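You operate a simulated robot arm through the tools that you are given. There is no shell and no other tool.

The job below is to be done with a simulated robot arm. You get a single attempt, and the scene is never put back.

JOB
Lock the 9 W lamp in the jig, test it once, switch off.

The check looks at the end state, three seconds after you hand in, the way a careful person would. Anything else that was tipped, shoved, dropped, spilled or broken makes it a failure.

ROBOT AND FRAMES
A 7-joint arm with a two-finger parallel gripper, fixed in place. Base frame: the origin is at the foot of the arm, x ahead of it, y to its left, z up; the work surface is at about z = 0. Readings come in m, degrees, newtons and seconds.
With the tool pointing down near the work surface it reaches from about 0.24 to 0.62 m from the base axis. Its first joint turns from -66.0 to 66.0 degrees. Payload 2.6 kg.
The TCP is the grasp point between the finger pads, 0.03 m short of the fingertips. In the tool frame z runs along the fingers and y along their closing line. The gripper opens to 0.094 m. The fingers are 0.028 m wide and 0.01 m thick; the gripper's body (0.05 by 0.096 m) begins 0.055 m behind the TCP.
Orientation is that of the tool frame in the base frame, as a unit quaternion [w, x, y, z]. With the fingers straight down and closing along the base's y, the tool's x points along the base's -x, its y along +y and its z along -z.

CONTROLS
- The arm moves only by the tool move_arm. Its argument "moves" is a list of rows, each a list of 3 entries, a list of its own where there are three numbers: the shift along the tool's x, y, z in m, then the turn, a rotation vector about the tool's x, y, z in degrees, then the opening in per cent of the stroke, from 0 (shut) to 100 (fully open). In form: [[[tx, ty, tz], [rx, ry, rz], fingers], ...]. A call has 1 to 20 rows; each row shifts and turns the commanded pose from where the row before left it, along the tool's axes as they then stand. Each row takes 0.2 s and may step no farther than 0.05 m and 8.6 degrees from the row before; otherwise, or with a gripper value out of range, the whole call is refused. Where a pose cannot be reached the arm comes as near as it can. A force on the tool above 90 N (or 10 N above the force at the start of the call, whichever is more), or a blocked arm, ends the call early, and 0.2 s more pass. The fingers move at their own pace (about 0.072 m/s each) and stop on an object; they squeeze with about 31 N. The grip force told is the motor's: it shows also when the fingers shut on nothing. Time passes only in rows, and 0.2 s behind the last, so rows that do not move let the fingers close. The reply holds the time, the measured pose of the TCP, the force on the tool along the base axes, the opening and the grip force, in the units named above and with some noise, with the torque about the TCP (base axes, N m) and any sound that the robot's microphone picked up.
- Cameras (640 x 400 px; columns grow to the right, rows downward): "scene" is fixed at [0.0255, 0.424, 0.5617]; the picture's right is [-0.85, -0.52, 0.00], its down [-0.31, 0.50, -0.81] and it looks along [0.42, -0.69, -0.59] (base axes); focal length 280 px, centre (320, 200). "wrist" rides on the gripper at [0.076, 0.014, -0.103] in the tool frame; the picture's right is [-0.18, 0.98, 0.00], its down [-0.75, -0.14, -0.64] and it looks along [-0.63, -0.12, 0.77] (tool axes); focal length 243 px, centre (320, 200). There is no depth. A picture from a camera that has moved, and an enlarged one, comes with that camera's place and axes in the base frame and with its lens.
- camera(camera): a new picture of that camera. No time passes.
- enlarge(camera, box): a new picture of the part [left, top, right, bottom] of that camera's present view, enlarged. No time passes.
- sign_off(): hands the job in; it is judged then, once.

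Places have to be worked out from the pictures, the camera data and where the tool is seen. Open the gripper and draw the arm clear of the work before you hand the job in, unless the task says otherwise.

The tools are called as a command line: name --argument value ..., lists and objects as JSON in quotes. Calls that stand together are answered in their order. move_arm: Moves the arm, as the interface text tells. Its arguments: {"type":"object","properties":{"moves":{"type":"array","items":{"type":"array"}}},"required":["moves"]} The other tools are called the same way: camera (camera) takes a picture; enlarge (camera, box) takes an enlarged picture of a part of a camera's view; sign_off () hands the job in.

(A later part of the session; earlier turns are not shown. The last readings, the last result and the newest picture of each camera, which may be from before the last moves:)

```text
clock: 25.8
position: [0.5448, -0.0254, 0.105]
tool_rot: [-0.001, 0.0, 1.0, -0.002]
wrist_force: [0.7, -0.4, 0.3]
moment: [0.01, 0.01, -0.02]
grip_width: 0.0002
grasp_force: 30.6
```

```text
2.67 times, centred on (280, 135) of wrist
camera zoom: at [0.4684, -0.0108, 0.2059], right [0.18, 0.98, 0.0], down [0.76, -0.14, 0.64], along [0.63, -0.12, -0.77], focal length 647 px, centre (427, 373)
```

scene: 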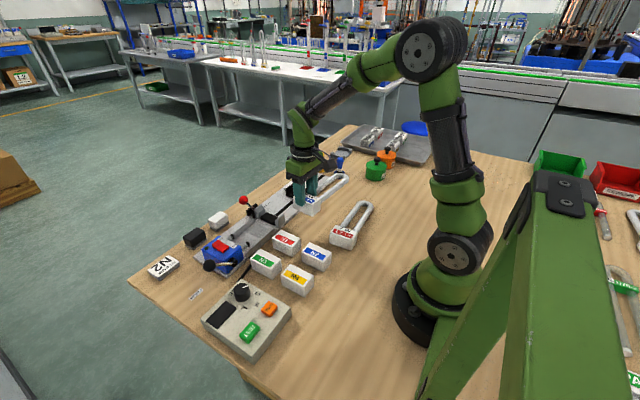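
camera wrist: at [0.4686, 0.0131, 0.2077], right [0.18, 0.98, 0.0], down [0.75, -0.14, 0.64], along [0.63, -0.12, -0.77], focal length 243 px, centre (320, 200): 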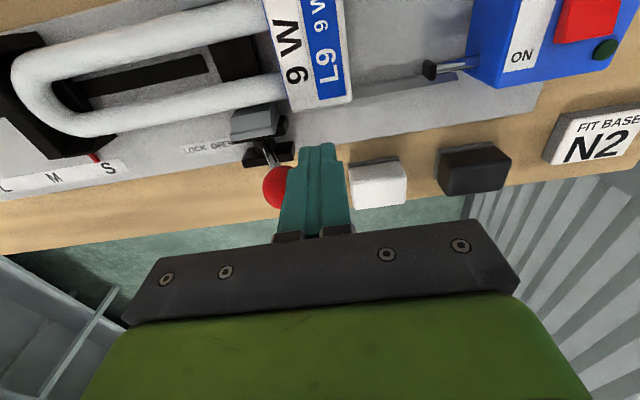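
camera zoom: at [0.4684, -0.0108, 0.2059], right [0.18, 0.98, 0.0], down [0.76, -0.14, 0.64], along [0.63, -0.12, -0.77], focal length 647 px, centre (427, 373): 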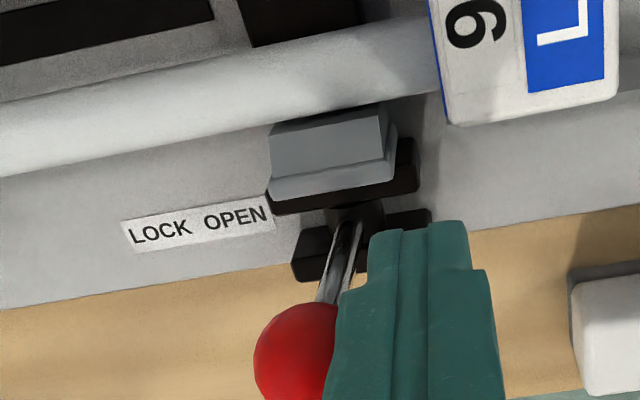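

The lever is now about upright and the jaw is starting to close. I continue with 8 mm steps.

move_arm --moves '[[[0, -0.008, 0], [0, 0, 0], 0], [[0, -0.008, 0], [0, 0, 0], 0], [[0, -0.008, 0.001], [0, 0, 0], 0]]'

enlarge --camera "scene" --box '[200, 160, 320, 245]'

enlarge --camera "wrist" --box '[160, 60, 400, 210]'

```text
clock: 26.6
position: [0.5456, -0.0489, 0.104]
tool_rot: [0.001, 0.0, 1.0, 0.0]
wrist_force: [0.1, 0.0, -0.3]
moment: [-0.02, 0.0, 0.01]
grip_width: 0.0
grasp_force: 31.3
```

```text
4.71 times, centred on (260, 202) of scene
camera zoom: at [0.0255, 0.424, 0.5617], right [-0.85, -0.52, 0.0], down [-0.31, 0.5, -0.81], along [0.42, -0.69, -0.59], focal length 1316 px, centre (602, 188)
```

zoom: 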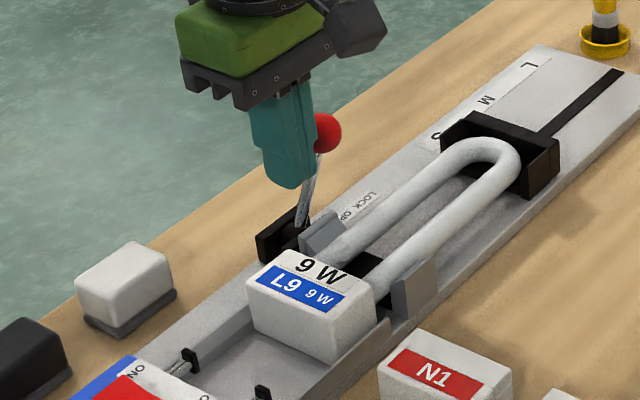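

```text
2.67 times, centred on (280, 135) of wrist
camera zoom: at [0.4685, -0.0338, 0.2059], right [0.18, 0.98, 0.0], down [0.75, -0.14, 0.64], along [0.63, -0.12, -0.77], focal length 647 px, centre (427, 373)
```

zoom: 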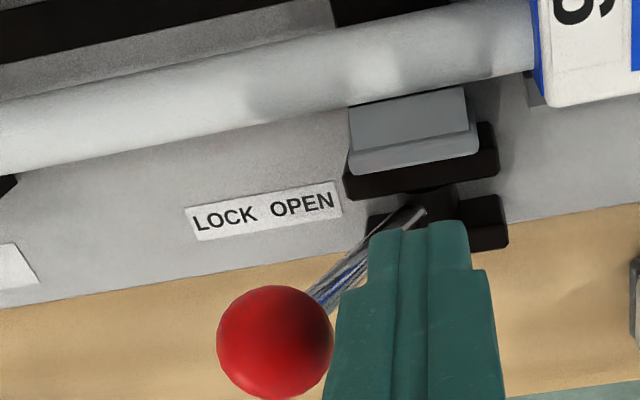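

The lever passed over centre and snapped on: ball now at about (0.548, -0.086, 0.088), jaw against the tube. I nudge a little more to make sure it is at its end stop.

move_arm --moves '[[[0, -0.008, 0], [0, 0, 0], 0], [[0, -0.006, 0], [0, 0, 0], 0], [[0, -0.003, 0], [0, 0, 0], 0], [[0, -0.002, 0], [0, 0, 0], 0]]'

enlarge --camera "scene" --box '[200, 160, 320, 245]'

enlarge --camera "wrist" --box '[160, 60, 400, 210]'

```text
clock: 27.6
position: [0.5461, -0.0645, 0.1045]
tool_rot: [0.0, -0.001, 1.0, 0.003]
wrist_force: [-7.9, 14.6, 2.3]
moment: [0.24, 0.12, 0.06]
grip_width: 0.0002
grasp_force: 30.6
```

```text
4.71 times, centred on (260, 202) of scene
camera zoom: at [0.0254, 0.424, 0.5616], right [-0.85, -0.52, 0.0], down [-0.31, 0.5, -0.81], along [0.42, -0.69, -0.59], focal length 1316 px, centre (602, 188)
```

zoom: 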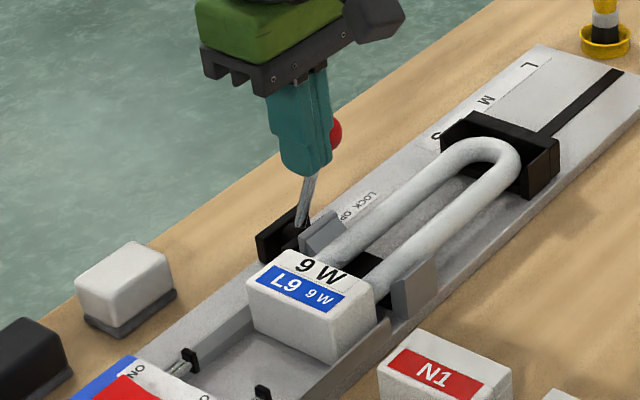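

```text
2.67 times, centred on (280, 135) of wrist
camera zoom: at [0.4689, -0.0498, 0.2065], right [0.18, 0.98, 0.01], down [0.76, -0.14, 0.64], along [0.63, -0.11, -0.77], focal length 647 px, centre (427, 373)
```

zoom: 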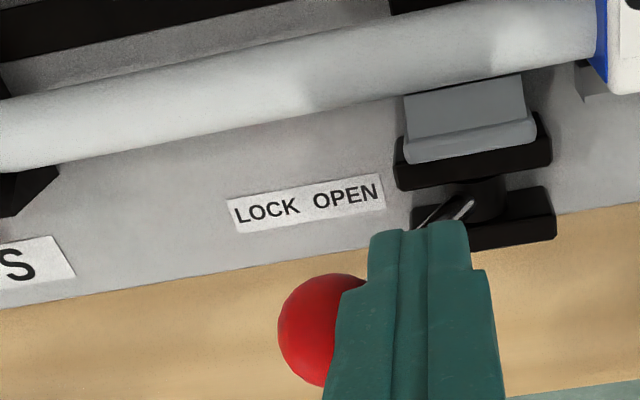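

It is at the stop (14.6 N reaction) – locked. I back off to +y, raise, and check lamp and lever.

move_arm --moves '[[[0, 0.01, 0], [0, 0, 0], 0], [[0, 0.015, 0], [0, 0, 0], 0], [[0, 0, -0.04], [0, 0, 0], 0], [[0.03, 0.02, -0.03], [0, 0, 0], 0], [[0.04, 0.02, -0.01], [0, 0, 0], 0], [[0.04, 0.02, 0], [0, 0, 0], 0], [[0.03, 0.01, 0], [0, 0, 0], 0], [[0, 0, 0], [0, 0, 0], 0]]'

camera --camera "wrist"

enlarge --camera "scene" --box '[215, 165, 345, 255]'

enlarge --camera "wrist" --box '[160, 60, 440, 235]'

```text
clock: 29.4
position: [0.4073, 0.0255, 0.1835]
tool_rot: [-0.001, 0.0, 1.0, 0.001]
wrist_force: [-0.3, 1.3, 0.4]
moment: [0.01, -0.03, 0.03]
grip_width: 0.0
grasp_force: 30.7
```

```text
taken
camera wrist: at [0.3294, 0.0408, 0.2854], right [0.18, 0.98, 0.0], down [0.75, -0.14, 0.64], along [0.63, -0.12, -0.77], focal length 243 px, centre (320, 200)
```

wrist: 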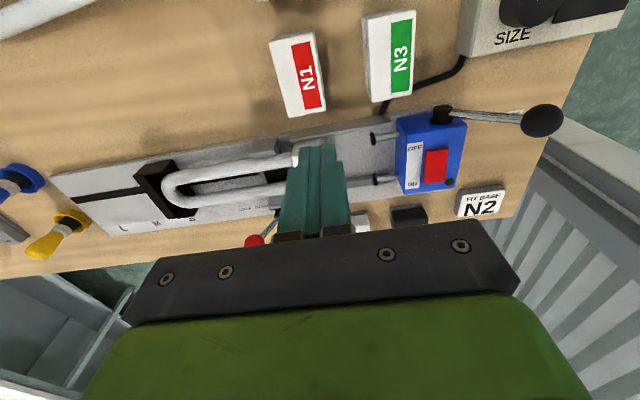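

```text
4.44 times, centred on (280, 210) of scene
camera zoom: at [0.0255, 0.424, 0.5617], right [-0.85, -0.52, 0.0], down [-0.31, 0.5, -0.81], along [0.42, -0.69, -0.59], focal length 1243 px, centre (498, 156)
```

zoom: 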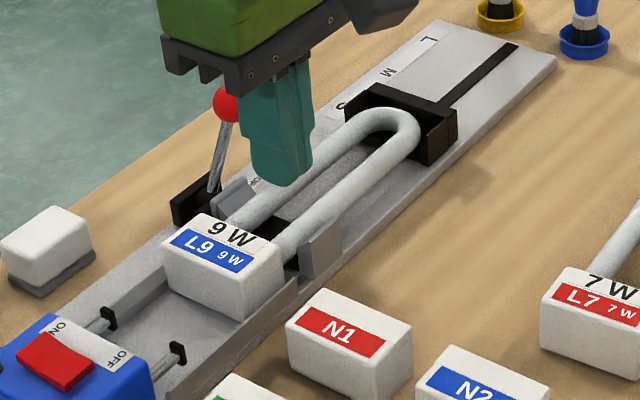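

```text
2.29 times, centred on (300, 148) of wrist
camera zoom: at [0.3294, 0.0408, 0.2854], right [0.18, 0.98, 0.0], down [0.75, -0.14, 0.64], along [0.63, -0.12, -0.77], focal length 555 px, centre (366, 320)
```

zoom: 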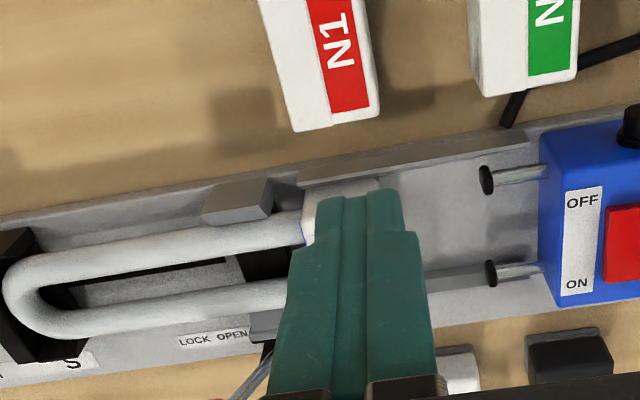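

The lever is at LOCK and the lamp is seated. Next I move over toward the blue block to inspect the rocker and control box displays.

move_arm --moves '[[[0.02, 0.04, -0.01], [0, 0, 0], 0], [[0.02, 0.04, -0.01], [0, 0, 0], 0], [[0, 0.01, 0], [0, 0, 0], 0], [[0, 0, 0], [0, 0, 0], 0]]'

camera --camera "wrist"

enlarge --camera "wrist" --box '[320, 90, 480, 210]'

enlarge --camera "scene" --box '[195, 225, 255, 280]'

enlarge --camera "wrist" --box '[340, 0, 600, 130]'

```text
clock: 30.4
position: [0.3663, 0.1166, 0.2029]
tool_rot: [0.0, 0.0, 1.0, 0.0]
wrist_force: [0.2, -0.1, -0.1]
moment: [-0.01, -0.04, 0.01]
grip_width: 0.0001
grasp_force: 30.9
```

```text
taken
camera wrist: at [0.2888, 0.1315, 0.3059], right [0.18, 0.98, 0.0], down [0.75, -0.14, 0.64], along [0.63, -0.12, -0.77], focal length 243 px, centre (320, 200)
```

wrist: 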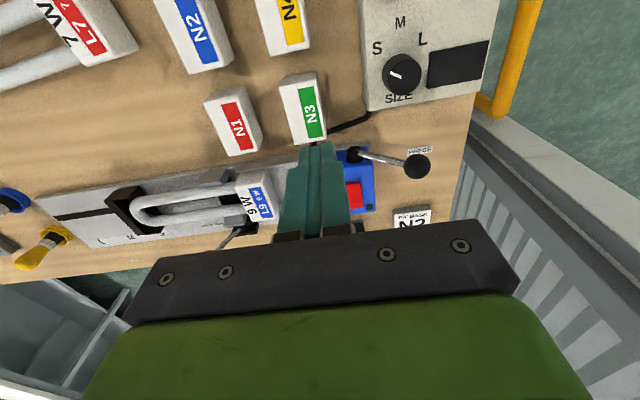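

```text
3.33 times, centred on (400, 150) of wrist
camera zoom: at [0.2888, 0.1315, 0.3059], right [0.18, 0.98, 0.0], down [0.75, -0.14, 0.64], along [0.63, -0.12, -0.77], focal length 809 px, centre (53, 367)
```

zoom: 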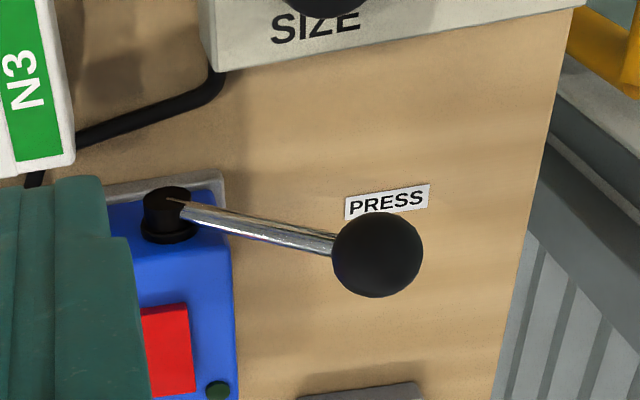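

```text
7.27 times, centred on (225, 252) of scene
camera zoom: at [0.0255, 0.424, 0.5617], right [-0.85, -0.52, 0.0], down [-0.31, 0.5, -0.81], along [0.42, -0.69, -0.59], focal length 2034 px, centre (1011, -182)
```

zoom: 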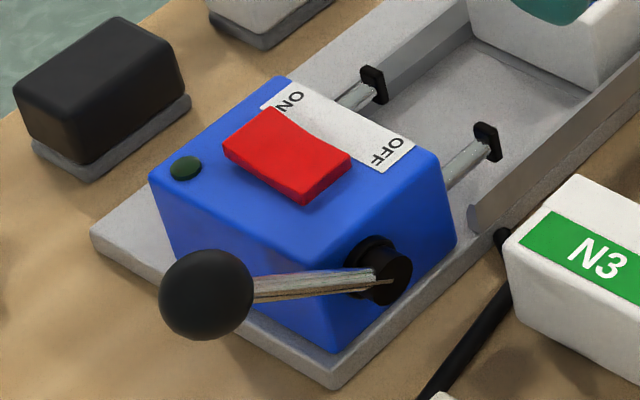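

```text
2.46 times, centred on (470, 65) of wrist
camera zoom: at [0.2888, 0.1315, 0.3059], right [0.18, 0.98, 0.0], down [0.75, -0.14, 0.64], along [0.63, -0.12, -0.77], focal length 597 px, centre (-49, 532)
```

zoom: 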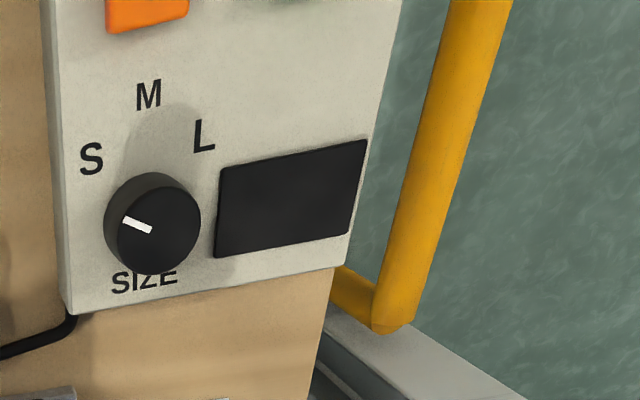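

Rocker: ON end raised (so it is OFF, LED dark), spanning x≈0.466–0.502 at y≈0.135, block top z≈0.063. Knob already at S. I bring the closed fingertips above the ON half at (0.500, 0.1355).

move_arm --moves '[[[-0.0335, 0.0048, 0.01], [0, 0, 0], 0], [[-0.0335, 0.0048, 0.01], [0, 0, 0], 0], [[-0.0335, 0.0048, 0.01], [0, 0, 0], 0], [[-0.0335, 0.0046, 0.01], [0, 0, 0], 0], [[0, 0, 0.02], [0, 0, 0], 0], [[0, 0, 0], [0, 0, 0], 0]]'

camera --camera "wrist"

enlarge --camera "wrist" --box '[260, 40, 420, 190]'

enlarge --camera "scene" --box '[185, 200, 265, 280]'

```text
clock: 31.8
position: [0.4996, 0.1359, 0.1443]
tool_rot: [0.0, 0.0, 1.0, 0.0]
wrist_force: [0.2, -1.1, -0.5]
moment: [0.0, -0.03, 0.01]
grip_width: 0.0
grasp_force: 31.1
```

```text
taken
camera wrist: at [0.4227, 0.1513, 0.2458], right [0.18, 0.98, 0.0], down [0.75, -0.14, 0.64], along [0.63, -0.12, -0.77], focal length 243 px, centre (320, 200)
```

wrist: 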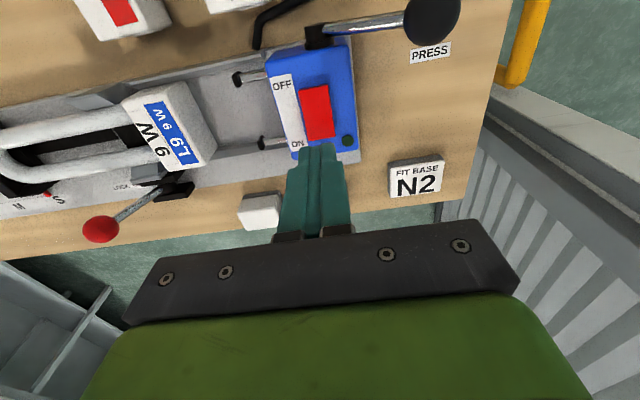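

```text
2.67 times, centred on (340, 115) of wrist
camera zoom: at [0.4227, 0.1513, 0.2458], right [0.18, 0.98, 0.0], down [0.75, -0.14, 0.64], along [0.63, -0.12, -0.77], focal length 647 px, centre (267, 427)
```

zoom: 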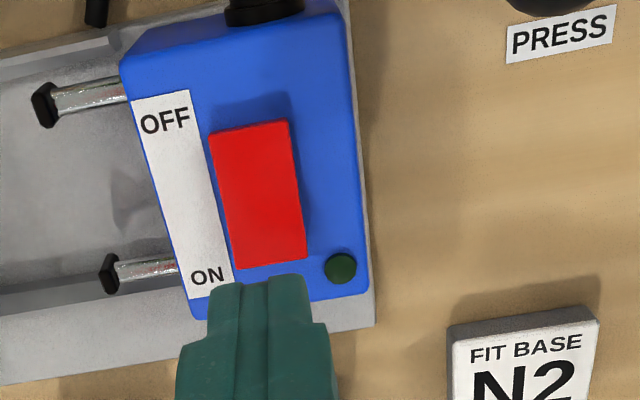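

```text
5.00 times, centred on (225, 240) of scene
camera zoom: at [0.0255, 0.424, 0.5617], right [-0.85, -0.52, 0.0], down [-0.31, 0.5, -0.81], along [0.42, -0.69, -0.59], focal length 1398 px, centre (795, 0)
```

zoom: 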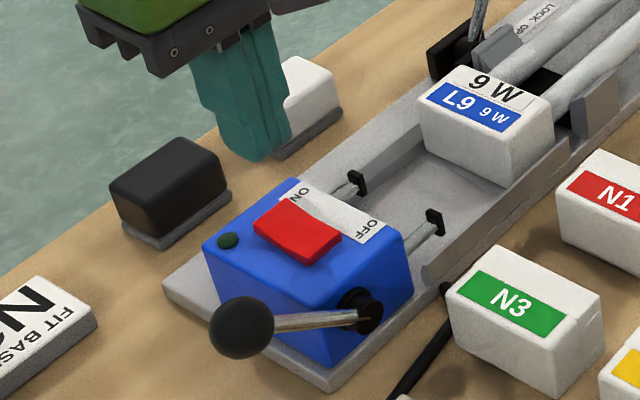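

Fingertips are above the ON half (rocker x≈0.469–0.5045, y≈0.137). I descend, then press with small steps.

move_arm --moves '[[[0, 0.001, 0.018], [0, 0, 0], 0], [[0, 0, 0.016], [0, 0, 0], 0], [[0, 0, 0.004], [0, 0, 0], 0], [[0, 0, 0.003], [0, 0, 0], 0], [[0, 0, 0], [0, 0, 0], 0]]'

enlarge --camera "scene" --box '[185, 200, 265, 280]'

```text
clock: 33.0
position: [0.5002, 0.137, 0.1037]
tool_rot: [0.0, 0.0, 1.0, 0.0]
wrist_force: [0.1, -0.8, -0.2]
moment: [-0.02, -0.03, -0.02]
grip_width: 0.0
grasp_force: 31.3
```

```text
5.00 times, centred on (225, 240) of scene
camera zoom: at [0.0255, 0.424, 0.5617], right [-0.85, -0.52, 0.0], down [-0.31, 0.5, -0.81], along [0.42, -0.69, -0.59], focal length 1398 px, centre (795, 0)
```

zoom: 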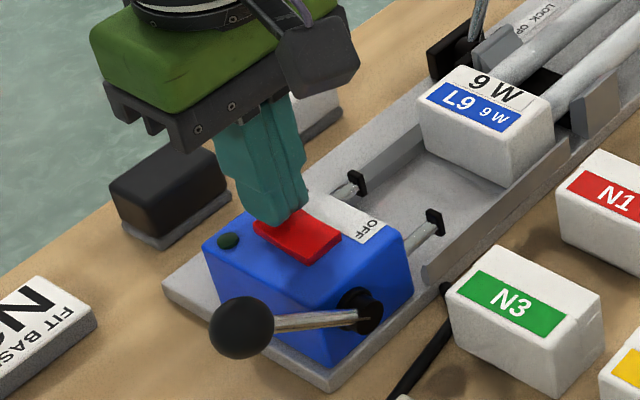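

Just above contact (tip z≈0.074). I press down further in 2 mm steps.

move_arm --moves '[[[0, 0, 0.002], [0, 0, 0], 0], [[0, 0, 0.002], [0, 0, 0], 0], [[0, 0, 0.002], [0, 0, 0], 0]]'

enlarge --camera "scene" --box '[185, 200, 265, 280]'

```text
clock: 33.8
position: [0.4992, 0.137, 0.096]
tool_rot: [0.0, 0.0, 1.0, 0.0]
wrist_force: [0.9, 0.7, 0.9]
moment: [0.0, -0.05, -0.02]
grip_width: 0.0001
grasp_force: 30.8
```

```text
5.00 times, centred on (225, 240) of scene
camera zoom: at [0.0255, 0.424, 0.5617], right [-0.85, -0.52, 0.0], down [-0.31, 0.5, -0.81], along [0.42, -0.69, -0.59], focal length 1398 px, centre (795, 0)
```

zoom: 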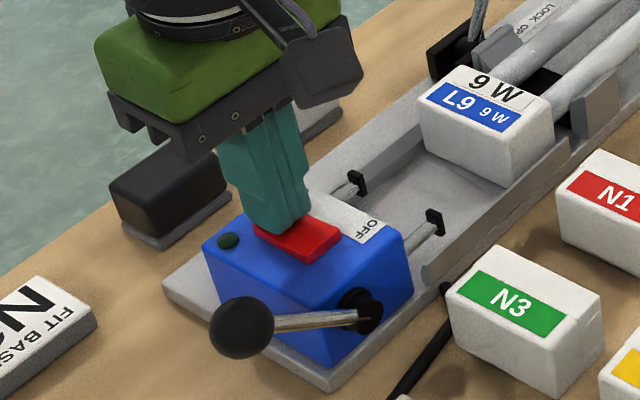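

No click yet and almost no force. I keep pressing 2 mm at a time.

move_arm --moves '[[[0, 0, 0.0015], [0, 0, 0], 0], [[0, 0, 0.0015], [0, 0, 0], 0]]'

enlarge --camera "scene" --box '[185, 200, 265, 280]'

```text
clock: 34.4
position: [0.4988, 0.137, 0.097]
tool_rot: [0.001, 0.0, 1.0, 0.001]
wrist_force: [-15.2, -6.4, 26.7]
moment: [-0.24, 0.79, 0.07]
grip_width: 0.0
grasp_force: 30.8
```

```text
5.00 times, centred on (225, 240) of scene
camera zoom: at [0.0253, 0.424, 0.5617], right [-0.85, -0.52, 0.0], down [-0.31, 0.5, -0.81], along [0.42, -0.69, -0.59], focal length 1398 px, centre (795, 0)
```

zoom: 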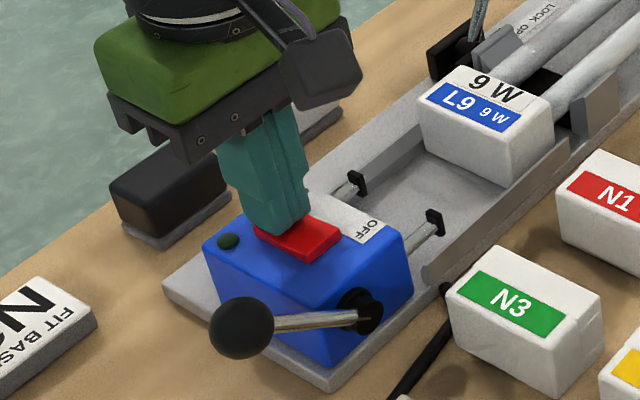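

Force rose to 27 N. I zoom on the rocker and LED, and the display, to see whether it has flipped.

enlarge --camera "scene" --box '[205, 230, 245, 262]'

enlarge --camera "scene" --box '[195, 275, 295, 350]'

camera --camera "wrist"

```text
12.50 times, centred on (225, 246) of scene
camera zoom: at [0.0253, 0.424, 0.5617], right [-0.85, -0.52, 0.0], down [-0.31, 0.5, -0.81], along [0.42, -0.69, -0.59], focal length 3495 px, centre (1508, -375)
```

zoom: 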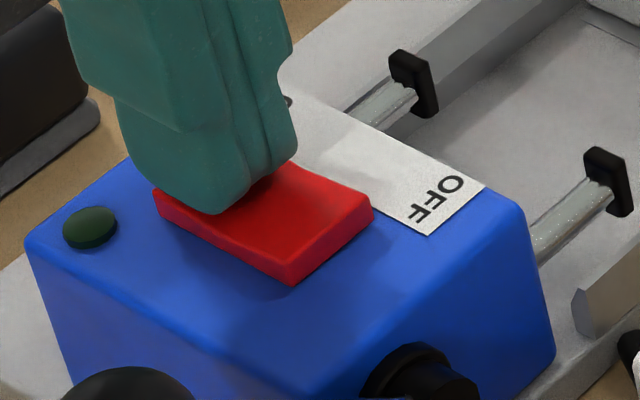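

```text
5.33 times, centred on (245, 312) of scene
camera zoom: at [0.0253, 0.424, 0.5617], right [-0.85, -0.52, 0.0], down [-0.31, 0.5, -0.81], along [0.42, -0.69, -0.59], focal length 1491 px, centre (720, -400)
```

zoom: 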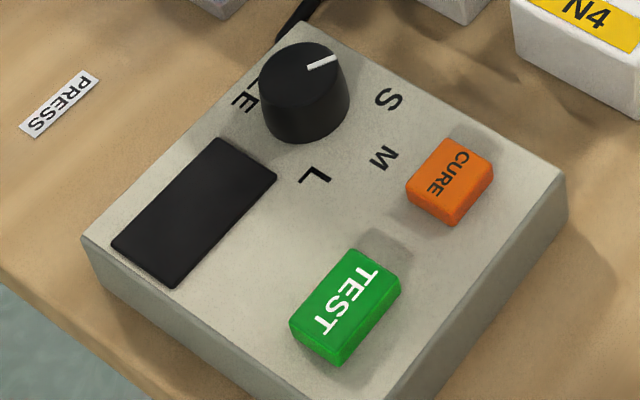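

```text
taken
camera wrist: at [0.4225, 0.1524, 0.1987], right [0.19, 0.98, 0.0], down [0.75, -0.14, 0.64], along [0.63, -0.12, -0.77], focal length 243 px, centre (320, 200)
```

wrist: 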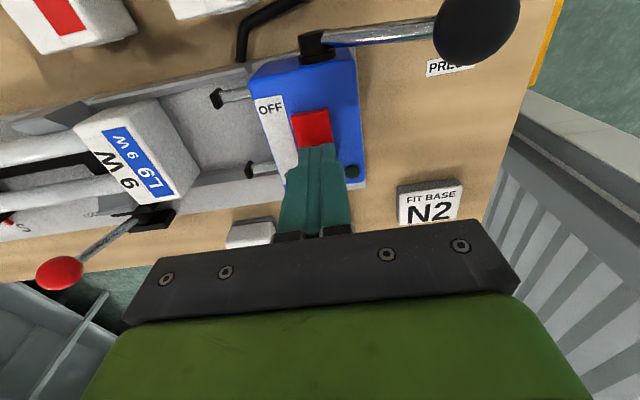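

Still looks like OFF with a dark LED; the moment suggests contact near the rocker's middle. I lift off and look at the rocker's current state.

move_arm --moves '[[[0, 0, -0.015], [0, 0, 0], 0], [[-0.02, 0, -0.02], [0, 0, 0], 0], [[0, 0, 0], [0, 0, 0], 0]]'

enlarge --camera "scene" --box '[205, 230, 245, 262]'

enlarge --camera "wrist" --box '[230, 20, 390, 150]'

enlarge --camera "scene" --box '[195, 275, 295, 350]'

```text
clock: 35.2
position: [0.5192, 0.1377, 0.1288]
tool_rot: [0.0, 0.0, 1.0, 0.0]
wrist_force: [0.7, -0.3, 0.5]
moment: [0.01, -0.01, 0.0]
grip_width: 0.0
grasp_force: 30.9
```

```text
12.50 times, centred on (225, 246) of scene
camera zoom: at [0.0255, 0.424, 0.5617], right [-0.85, -0.52, 0.0], down [-0.31, 0.5, -0.81], along [0.42, -0.69, -0.59], focal length 3495 px, centre (1508, -375)
```

zoom: 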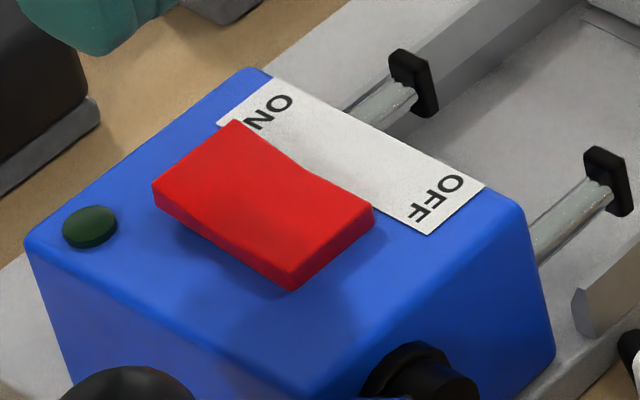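

```text
3.08 times, centred on (310, 85) of wrist
camera zoom: at [0.4431, 0.1531, 0.231], right [0.18, 0.98, 0.0], down [0.75, -0.14, 0.64], along [0.63, -0.12, -0.77], focal length 746 px, centre (351, 554)
```

zoom: 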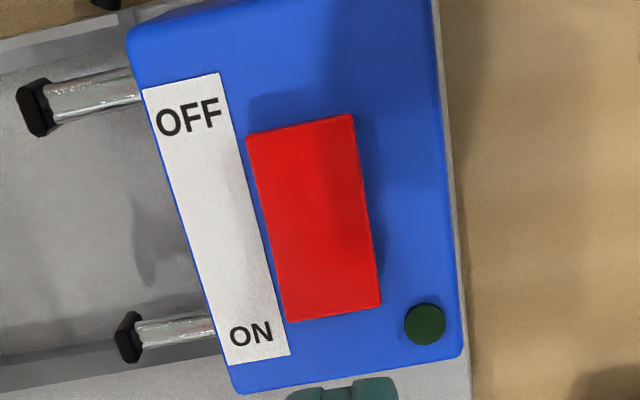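

```text
5.33 times, centred on (245, 312) of scene
camera zoom: at [0.0255, 0.424, 0.5617], right [-0.85, -0.52, 0.0], down [-0.31, 0.5, -0.81], along [0.42, -0.69, -0.59], focal length 1491 px, centre (720, -400)
```

zoom: 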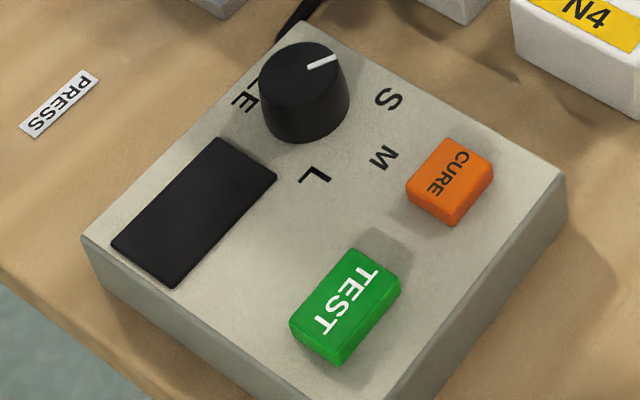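

It is still OFF: my wide fingertip also covered the pivot (rocker x 0.472–0.508, pivot ≈0.490). I reposition to x≈0.512 so that only the outer ON end is touched, and press again.

move_arm --moves '[[[0.0075, -0.001, 0], [0, 0, 0], 0], [[0, 0, 0.014], [0, 0, 0], 0], [[0, 0, 0.013], [0, 0, 0], 0], [[0, 0, 0.003], [0, 0, 0], 0], [[0, 0, 0.002], [0, 0, 0], 0], [[0, 0, 0], [0, 0, 0], 0]]'

enlarge --camera "scene" --box '[205, 230, 245, 262]'

```text
clock: 36.6
position: [0.5137, 0.1356, 0.0977]
tool_rot: [0.0, 0.001, 1.0, 0.0]
wrist_force: [0.5, -0.3, 0.5]
moment: [0.0, 0.03, 0.01]
grip_width: 0.0
grasp_force: 31.3
```

```text
12.50 times, centred on (225, 246) of scene
camera zoom: at [0.0255, 0.424, 0.5617], right [-0.85, -0.52, 0.0], down [-0.31, 0.5, -0.81], along [0.42, -0.69, -0.59], focal length 3495 px, centre (1508, -375)
```

zoom: 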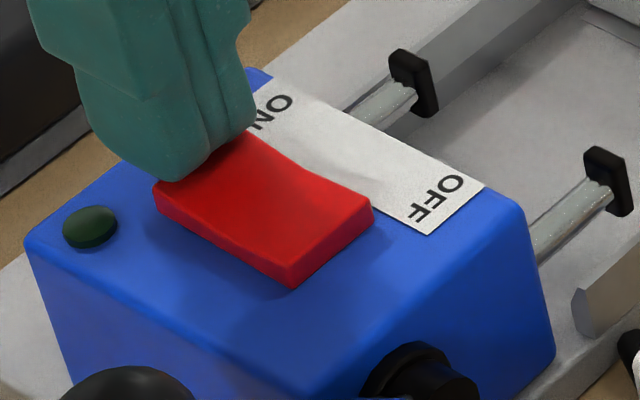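

Tip is now over just the ON end. I press further in 1.5 mm steps.

move_arm --moves '[[[0, 0, 0.0015], [0, 0, 0], 0], [[0, 0, 0.0015], [0, 0, 0], 0], [[0, 0, 0], [0, 0, 0], 0]]'

enlarge --camera "scene" --box '[205, 230, 245, 262]'

```text
clock: 37.4
position: [0.5123, 0.1377, 0.096]
tool_rot: [0.001, 0.0, 1.0, -0.001]
wrist_force: [-1.9, -1.3, 11.8]
moment: [-0.04, 0.25, -0.03]
grip_width: 0.0002
grasp_force: 31.1
```

```text
12.50 times, centred on (225, 246) of scene
camera zoom: at [0.0254, 0.424, 0.5617], right [-0.85, -0.52, 0.0], down [-0.31, 0.5, -0.81], along [0.42, -0.69, -0.59], focal length 3495 px, centre (1508, -375)
```

zoom: 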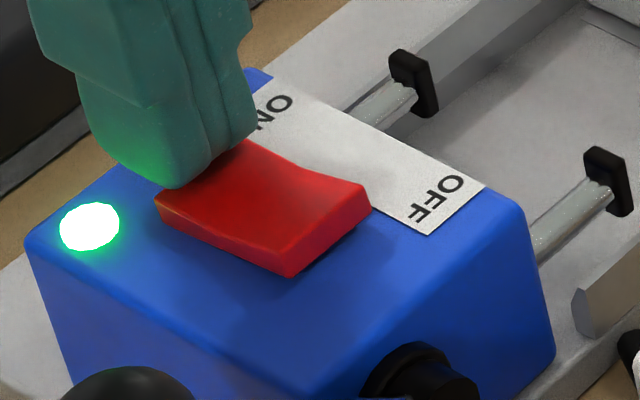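

The LED lit: power is ON. I lift off and look at the display and the rocker.

move_arm --moves '[[[0, 0, -0.01], [0, 0, 0], 0], [[0, 0, -0.03], [0, 0, 0], 0], [[0, 0, -0.04], [0, 0, 0], 0], [[0.03, 0, -0.02], [0, 0, 0], 0], [[0, 0, 0], [0, 0, 0], 0]]'

enlarge --camera "scene" --box '[195, 275, 295, 350]'

enlarge --camera "scene" --box '[190, 195, 320, 285]'

camera --camera "wrist"

```text
clock: 38.6
position: [0.4809, 0.1366, 0.1968]
tool_rot: [0.0, 0.0, 1.0, 0.0]
wrist_force: [0.8, -0.7, -0.2]
moment: [-0.05, 0.0, 0.01]
grip_width: 0.0
grasp_force: 31.0
```

```text
5.33 times, centred on (245, 312) of scene
camera zoom: at [0.0255, 0.424, 0.5617], right [-0.85, -0.52, 0.0], down [-0.31, 0.5, -0.81], along [0.42, -0.69, -0.59], focal length 1491 px, centre (720, -400)
```

zoom: 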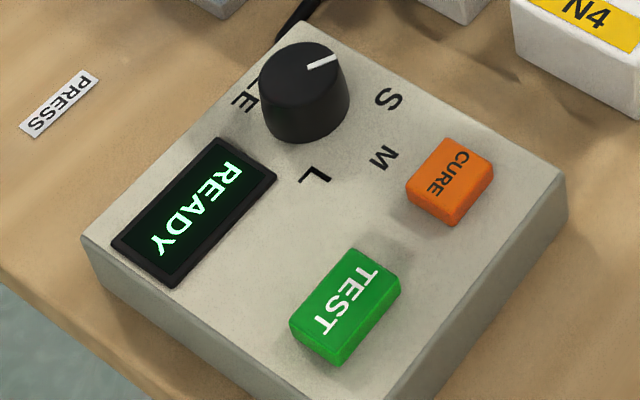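

```text
4.44 times, centred on (255, 240) of scene
camera zoom: at [0.0255, 0.424, 0.5617], right [-0.85, -0.52, 0.0], down [-0.31, 0.5, -0.81], along [0.42, -0.69, -0.59], focal length 1243 px, centre (609, 22)
```

zoom: 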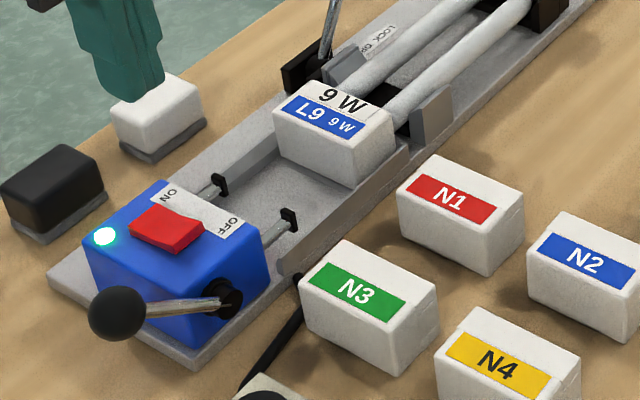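

```text
taken
camera wrist: at [0.4044, 0.1516, 0.2976], right [0.18, 0.98, 0.0], down [0.75, -0.14, 0.64], along [0.63, -0.12, -0.77], focal length 243 px, centre (320, 200)
```

wrist: 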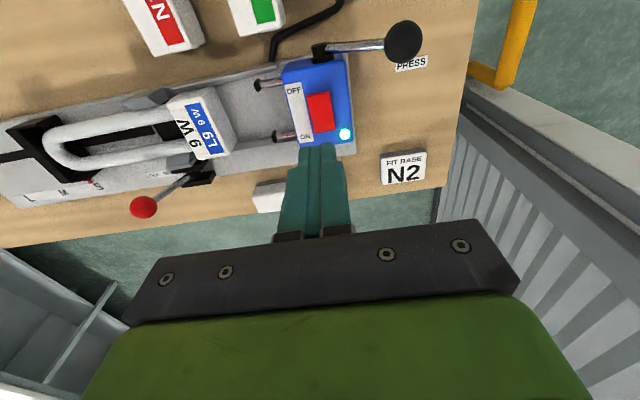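

The display reads READY with the lamp locked and power on; the PRESS lever and CURE/SIZE belong to base fitting and aren't needed. TEST's top centre is at about (0.284, 0.2525, 0.047); I move above it and check alignment before pressing once.

move_arm --moves '[[[0.0394, 0.0232, 0], [0, 0, 0], 0], [[0.0394, 0.0232, 0], [0, 0, 0], 0], [[0.0394, 0.0232, 0], [0, 0, 0], 0], [[0.0394, 0.0232, 0], [0, 0, 0], 0], [[0.0394, 0.0232, 0], [0, 0, 0], 0], [[0, 0, 0.04], [0, 0, 0], 0], [[0, 0, 0.04], [0, 0, 0], 0], [[0, 0, 0], [0, 0, 0], 0]]'

camera --camera "wrist"

enlarge --camera "scene" --box '[195, 250, 315, 360]'

enlarge --camera "wrist" --box '[240, 60, 400, 180]'

```text
clock: 40.4
position: [0.2834, 0.2525, 0.1146]
tool_rot: [0.0, 0.0, 1.0, 0.0]
wrist_force: [0.4, -1.0, -0.1]
moment: [0.0, 0.0, 0.0]
grip_width: 0.0
grasp_force: 30.9
```

```text
taken
camera wrist: at [0.208, 0.2669, 0.2166], right [0.18, 0.98, 0.0], down [0.75, -0.14, 0.64], along [0.63, -0.12, -0.77], focal length 243 px, centre (320, 200)
```

wrist: 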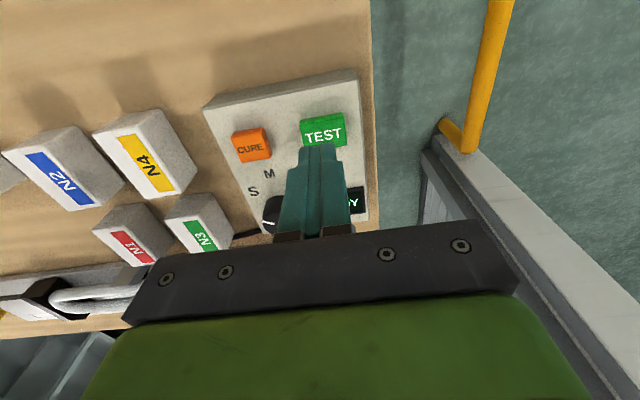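

```text
3.64 times, centred on (255, 305) of scene
camera zoom: at [0.0255, 0.424, 0.5617], right [-0.85, -0.52, 0.0], down [-0.31, 0.5, -0.81], along [0.42, -0.69, -0.59], focal length 1017 px, centre (556, -182)
```

zoom: 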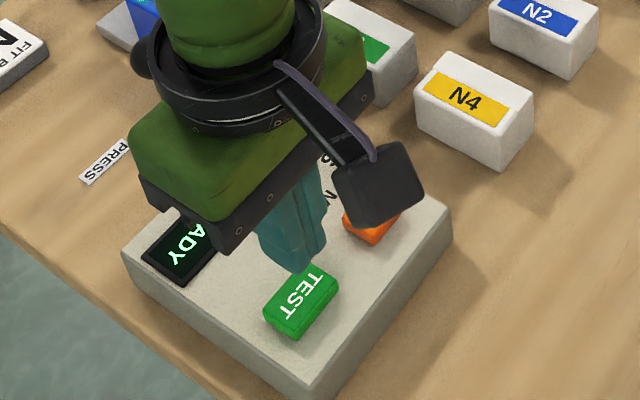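

```text
3.33 times, centred on (320, 120) of wrist
camera zoom: at [0.208, 0.2669, 0.2166], right [0.18, 0.98, 0.0], down [0.75, -0.14, 0.64], along [0.63, -0.12, -0.77], focal length 809 px, centre (320, 467)
```

zoom: 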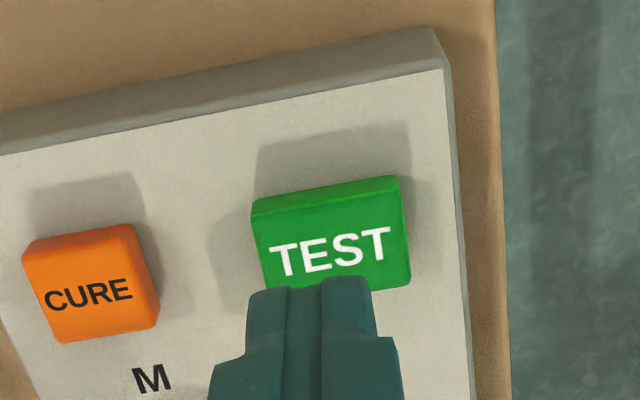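

TEST centre ≈(0.285, 0.2545). I shift 2 mm to +y and descend to just above the button.

move_arm --moves '[[[0, 0.0025, 0.014], [0, 0, 0], 0], [[0, 0, 0.014], [0, 0, 0], 0], [[0, 0, 0.003], [0, 0, 0], 0], [[0, 0, 0], [0, 0, 0], 0]]'

enlarge --camera "scene" --box '[195, 250, 315, 360]'

enlarge --camera "wrist" --box '[240, 60, 400, 180]'

```text
clock: 41.4
position: [0.2858, 0.2552, 0.0833]
tool_rot: [0.0, 0.0, 1.0, 0.0]
wrist_force: [0.2, 0.3, 0.4]
moment: [-0.01, 0.01, -0.02]
grip_width: 0.0
grasp_force: 31.2
```

```text
3.64 times, centred on (255, 305) of scene
camera zoom: at [0.0255, 0.424, 0.5617], right [-0.85, -0.52, 0.0], down [-0.31, 0.5, -0.81], along [0.42, -0.69, -0.59], focal length 1017 px, centre (556, -182)
```

zoom: 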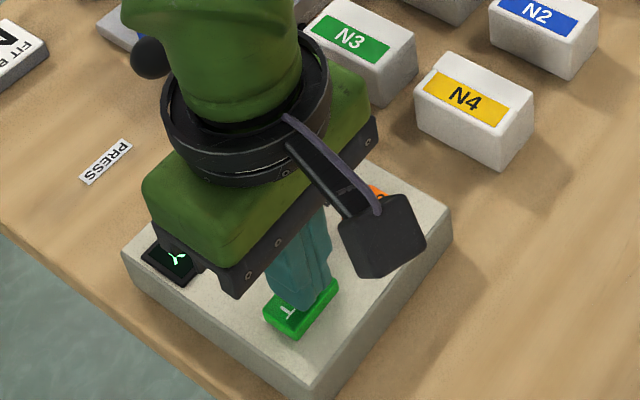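

```text
3.33 times, centred on (320, 120) of wrist
camera zoom: at [0.208, 0.2692, 0.1859], right [0.18, 0.98, 0.0], down [0.75, -0.14, 0.64], along [0.63, -0.12, -0.77], focal length 809 px, centre (320, 467)
```

zoom: 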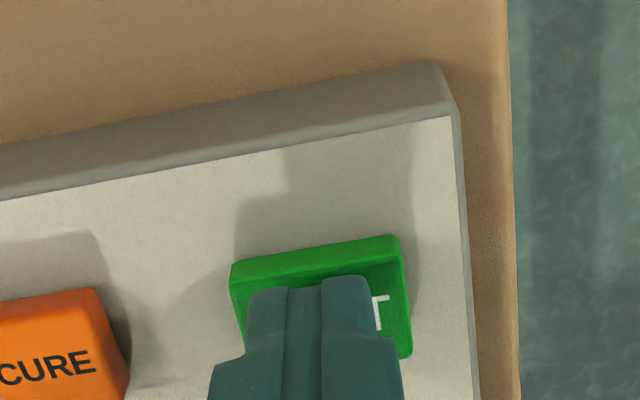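

Just above the button, centred. I press down in 2 mm steps, watching force, sound and the display.

move_arm --moves '[[[0, 0, 0.002], [0, 0, 0], 0], [[0, 0, 0.002], [0, 0, 0], 0]]'

enlarge --camera "scene" --box '[195, 250, 315, 360]'

```text
clock: 42.0
position: [0.2841, 0.2553, 0.0796]
tool_rot: [0.0, -0.001, 1.0, 0.0]
wrist_force: [-0.2, 0.5, 0.2]
moment: [-0.03, -0.01, -0.01]
grip_width: 0.0
grasp_force: 30.8
```

```text
3.64 times, centred on (255, 305) of scene
camera zoom: at [0.0255, 0.424, 0.5617], right [-0.85, -0.52, 0.0], down [-0.31, 0.5, -0.81], along [0.42, -0.69, -0.59], focal length 1017 px, centre (556, -182)
```

zoom: 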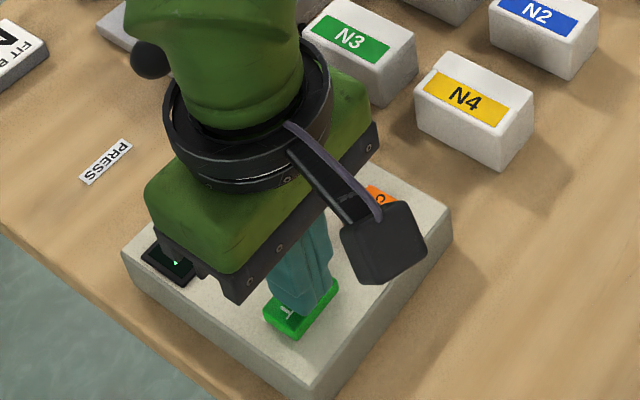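

No contact yet (tip z≈0.049). I continue pressing by 2 mm increments.

move_arm --moves '[[[0, 0, 0.002], [0, 0, 0], 0], [[0, 0, 0.0015], [0, 0, 0], 0]]'

camera --camera "scene"

```text
clock: 42.6
position: [0.2853, 0.2547, 0.077]
tool_rot: [0.001, 0.0, 1.0, 0.0]
wrist_force: [-0.4, 0.4, 1.0]
moment: [0.03, -0.02, -0.01]
grip_width: 0.0002
grasp_force: 31.5
```

```text
taken
```

scene: 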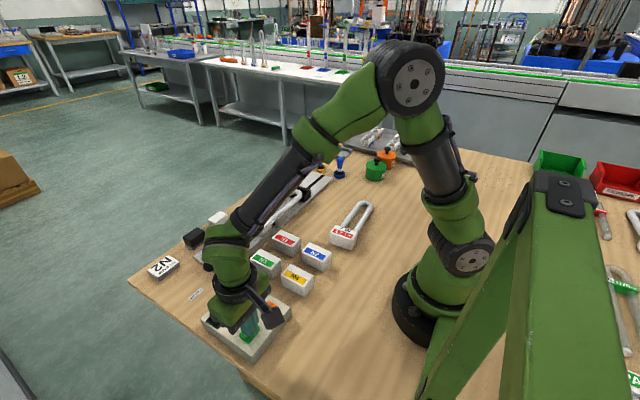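

Light touch at most. I press another 3 mm.

move_arm --moves '[[[0, 0, 0.0015], [0, 0, 0], 0], [[0, 0, 0.0015], [0, 0, 0], 0]]'

enlarge --camera "scene" --box '[195, 250, 315, 360]'

camera --camera "wrist"

```text
clock: 43.2
position: [0.2849, 0.2548, 0.0718]
tool_rot: [0.0, 0.001, 1.0, 0.0]
wrist_force: [0.8, 1.0, 1.3]
moment: [0.0, -0.01, -0.02]
grip_width: 0.0001
grasp_force: 31.0
heard: click
```

```text
3.64 times, centred on (255, 305) of scene
camera zoom: at [0.0255, 0.424, 0.5617], right [-0.85, -0.52, 0.0], down [-0.31, 0.5, -0.81], along [0.42, -0.69, -0.59], focal length 1017 px, centre (556, -182)
```

zoom: 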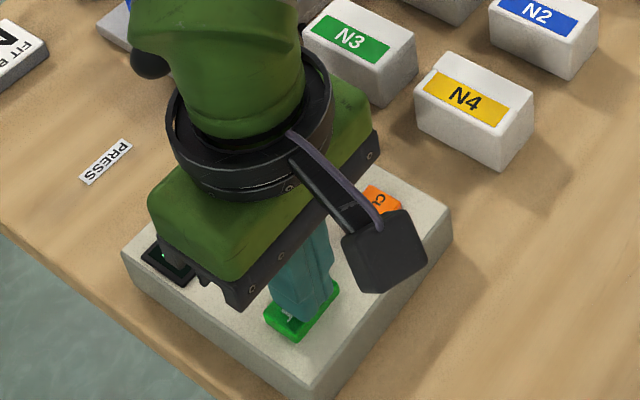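

```text
taken
camera wrist: at [0.2082, 0.2693, 0.1752], right [0.18, 0.98, 0.0], down [0.75, -0.14, 0.64], along [0.63, -0.12, -0.77], focal length 243 px, centre (320, 200)
```

wrist: 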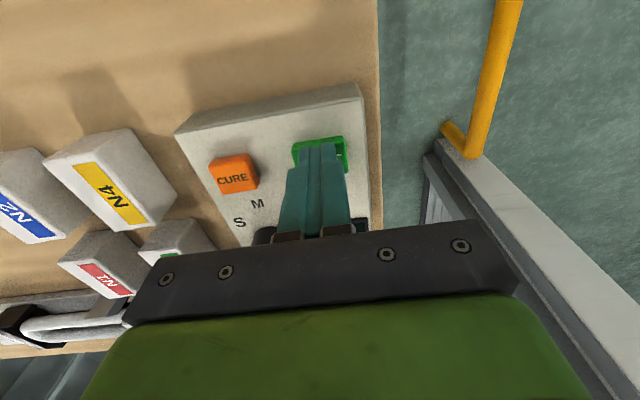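

A click was heard: TEST was actuated. I release straight up and look at the display and the lamp.

move_arm --moves '[[[0, 0, -0.02], [0, 0, 0], 0], [[0, 0, -0.04], [0, 0, 0], 0], [[0, 0, -0.045], [0, 0, 0], 0]]'

camera --camera "wrist"

enlarge --camera "scene" --box '[195, 200, 335, 350]'

enlarge --camera "wrist" --box '[160, 80, 420, 240]'

```text
clock: 44.0
position: [0.2829, 0.2538, 0.1772]
tool_rot: [0.001, -0.001, 1.0, -0.001]
wrist_force: [-0.1, -0.1, -0.2]
moment: [0.04, -0.01, 0.02]
grip_width: 0.0001
grasp_force: 31.3
```

```text
taken
camera wrist: at [0.2063, 0.2694, 0.2784], right [0.18, 0.98, 0.0], down [0.75, -0.14, 0.64], along [0.63, -0.12, -0.77], focal length 243 px, centre (320, 200)
```

wrist: 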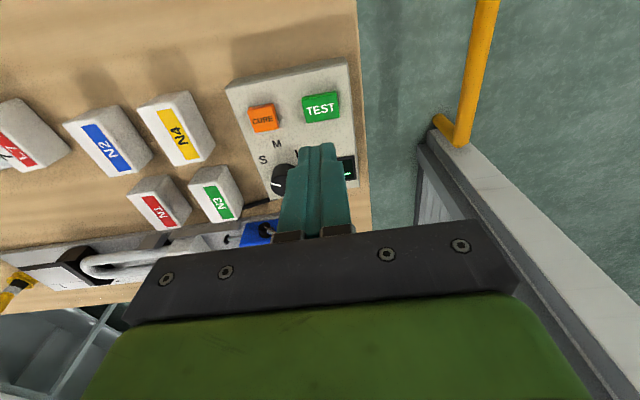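

```text
2.67 times, centred on (265, 275) of scene
camera zoom: at [0.0255, 0.424, 0.5617], right [-0.85, -0.52, 0.0], down [-0.31, 0.5, -0.81], along [0.42, -0.69, -0.59], focal length 746 px, centre (467, 0)
```

zoom: 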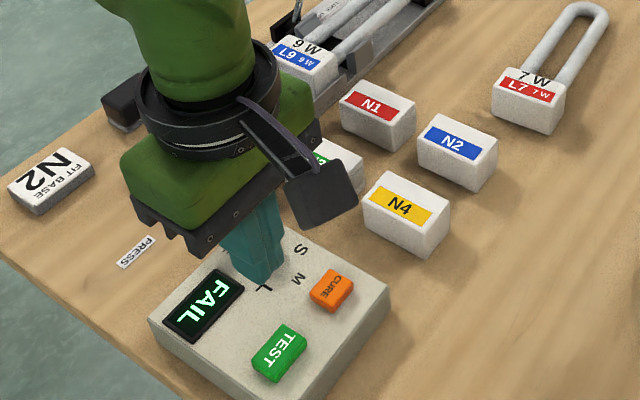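

```text
2.46 times, centred on (290, 160) of wrist
camera zoom: at [0.2063, 0.2694, 0.2784], right [0.18, 0.98, 0.0], down [0.75, -0.14, 0.64], along [0.63, -0.12, -0.77], focal length 597 px, centre (394, 298)
```

zoom: 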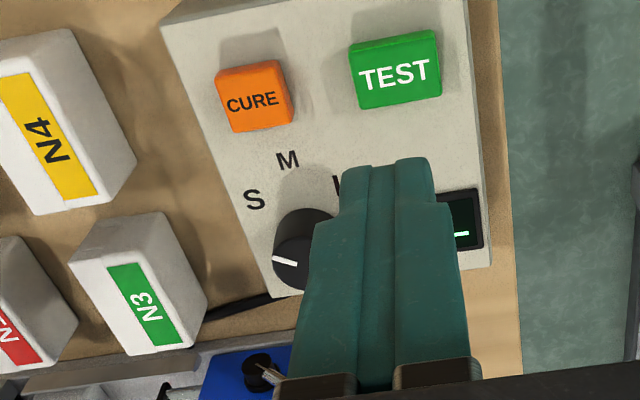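

The display reads FAIL. Before deciding anything I need to understand why, so I move away and inspect the lamp's seating, the clamp, the plungers and the display without pressing anything.

move_arm --moves '[[[-0.02, -0.04, -0.01], [0, 0, 0], 0], [[-0.02, -0.04, -0.01], [0, 0, 0], 0], [[-0.02, -0.04, 0], [0, 0, 0], 0], [[-0.02, -0.04, 0], [0, 0, 0], 0], [[0, -0.04, 0], [0, 0, 0], 0], [[0, 0, 0], [0, 0, 0], 0]]'

camera --camera "wrist"

enlarge --camera "scene" --box '[195, 275, 295, 350]'

enlarge --camera "scene" --box '[215, 180, 315, 255]'

enlarge --camera "scene" --box '[235, 205, 285, 243]'

```text
clock: 45.4
position: [0.3651, 0.0529, 0.1991]
tool_rot: [-0.001, -0.001, 1.0, 0.0]
wrist_force: [0.4, -0.2, 0.3]
moment: [0.01, -0.01, 0.02]
grip_width: 0.0
grasp_force: 30.6
```

```text
taken
camera wrist: at [0.2882, 0.0677, 0.3014], right [0.18, 0.98, 0.0], down [0.75, -0.14, 0.64], along [0.63, -0.12, -0.77], focal length 243 px, centre (320, 200)
```

wrist: 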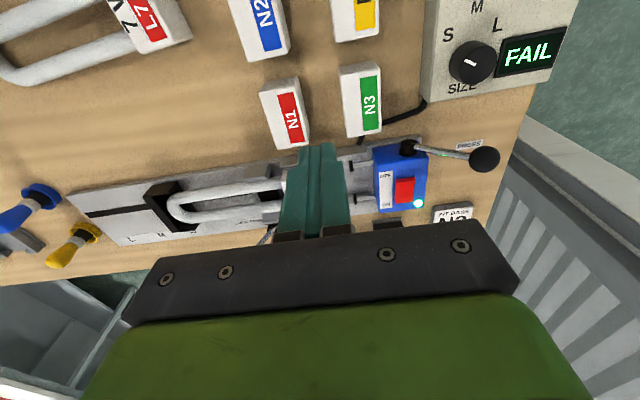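

```text
5.33 times, centred on (245, 312) of scene
camera zoom: at [0.0255, 0.424, 0.5617], right [-0.85, -0.52, 0.0], down [-0.31, 0.5, -0.81], along [0.42, -0.69, -0.59], focal length 1491 px, centre (720, -400)
```

zoom: 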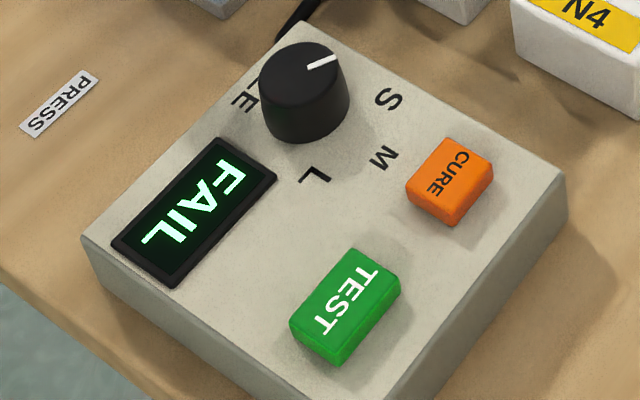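

```text
5.33 times, centred on (265, 218) of scene
camera zoom: at [0.0255, 0.424, 0.5617], right [-0.85, -0.52, 0.0], down [-0.31, 0.5, -0.81], along [0.42, -0.69, -0.59], focal length 1491 px, centre (613, 107)
```

zoom: 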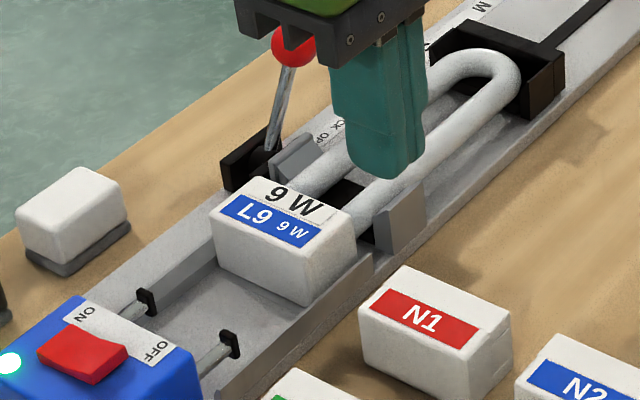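

```text
10.53 times, centred on (260, 224) of scene
camera zoom: at [0.0255, 0.424, 0.5617], right [-0.85, -0.52, 0.0], down [-0.31, 0.5, -0.81], along [0.42, -0.69, -0.59], focal length 2943 px, centre (952, -53)
```

zoom: 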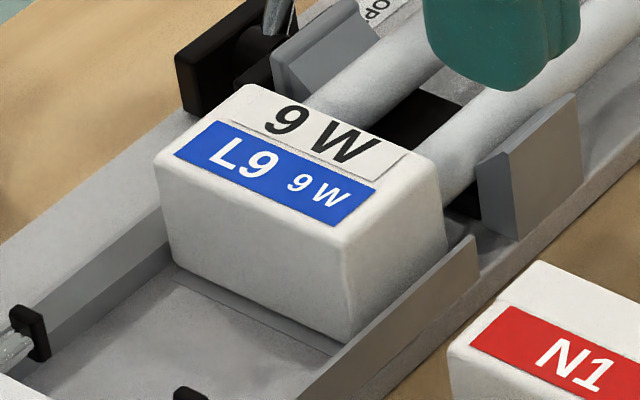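

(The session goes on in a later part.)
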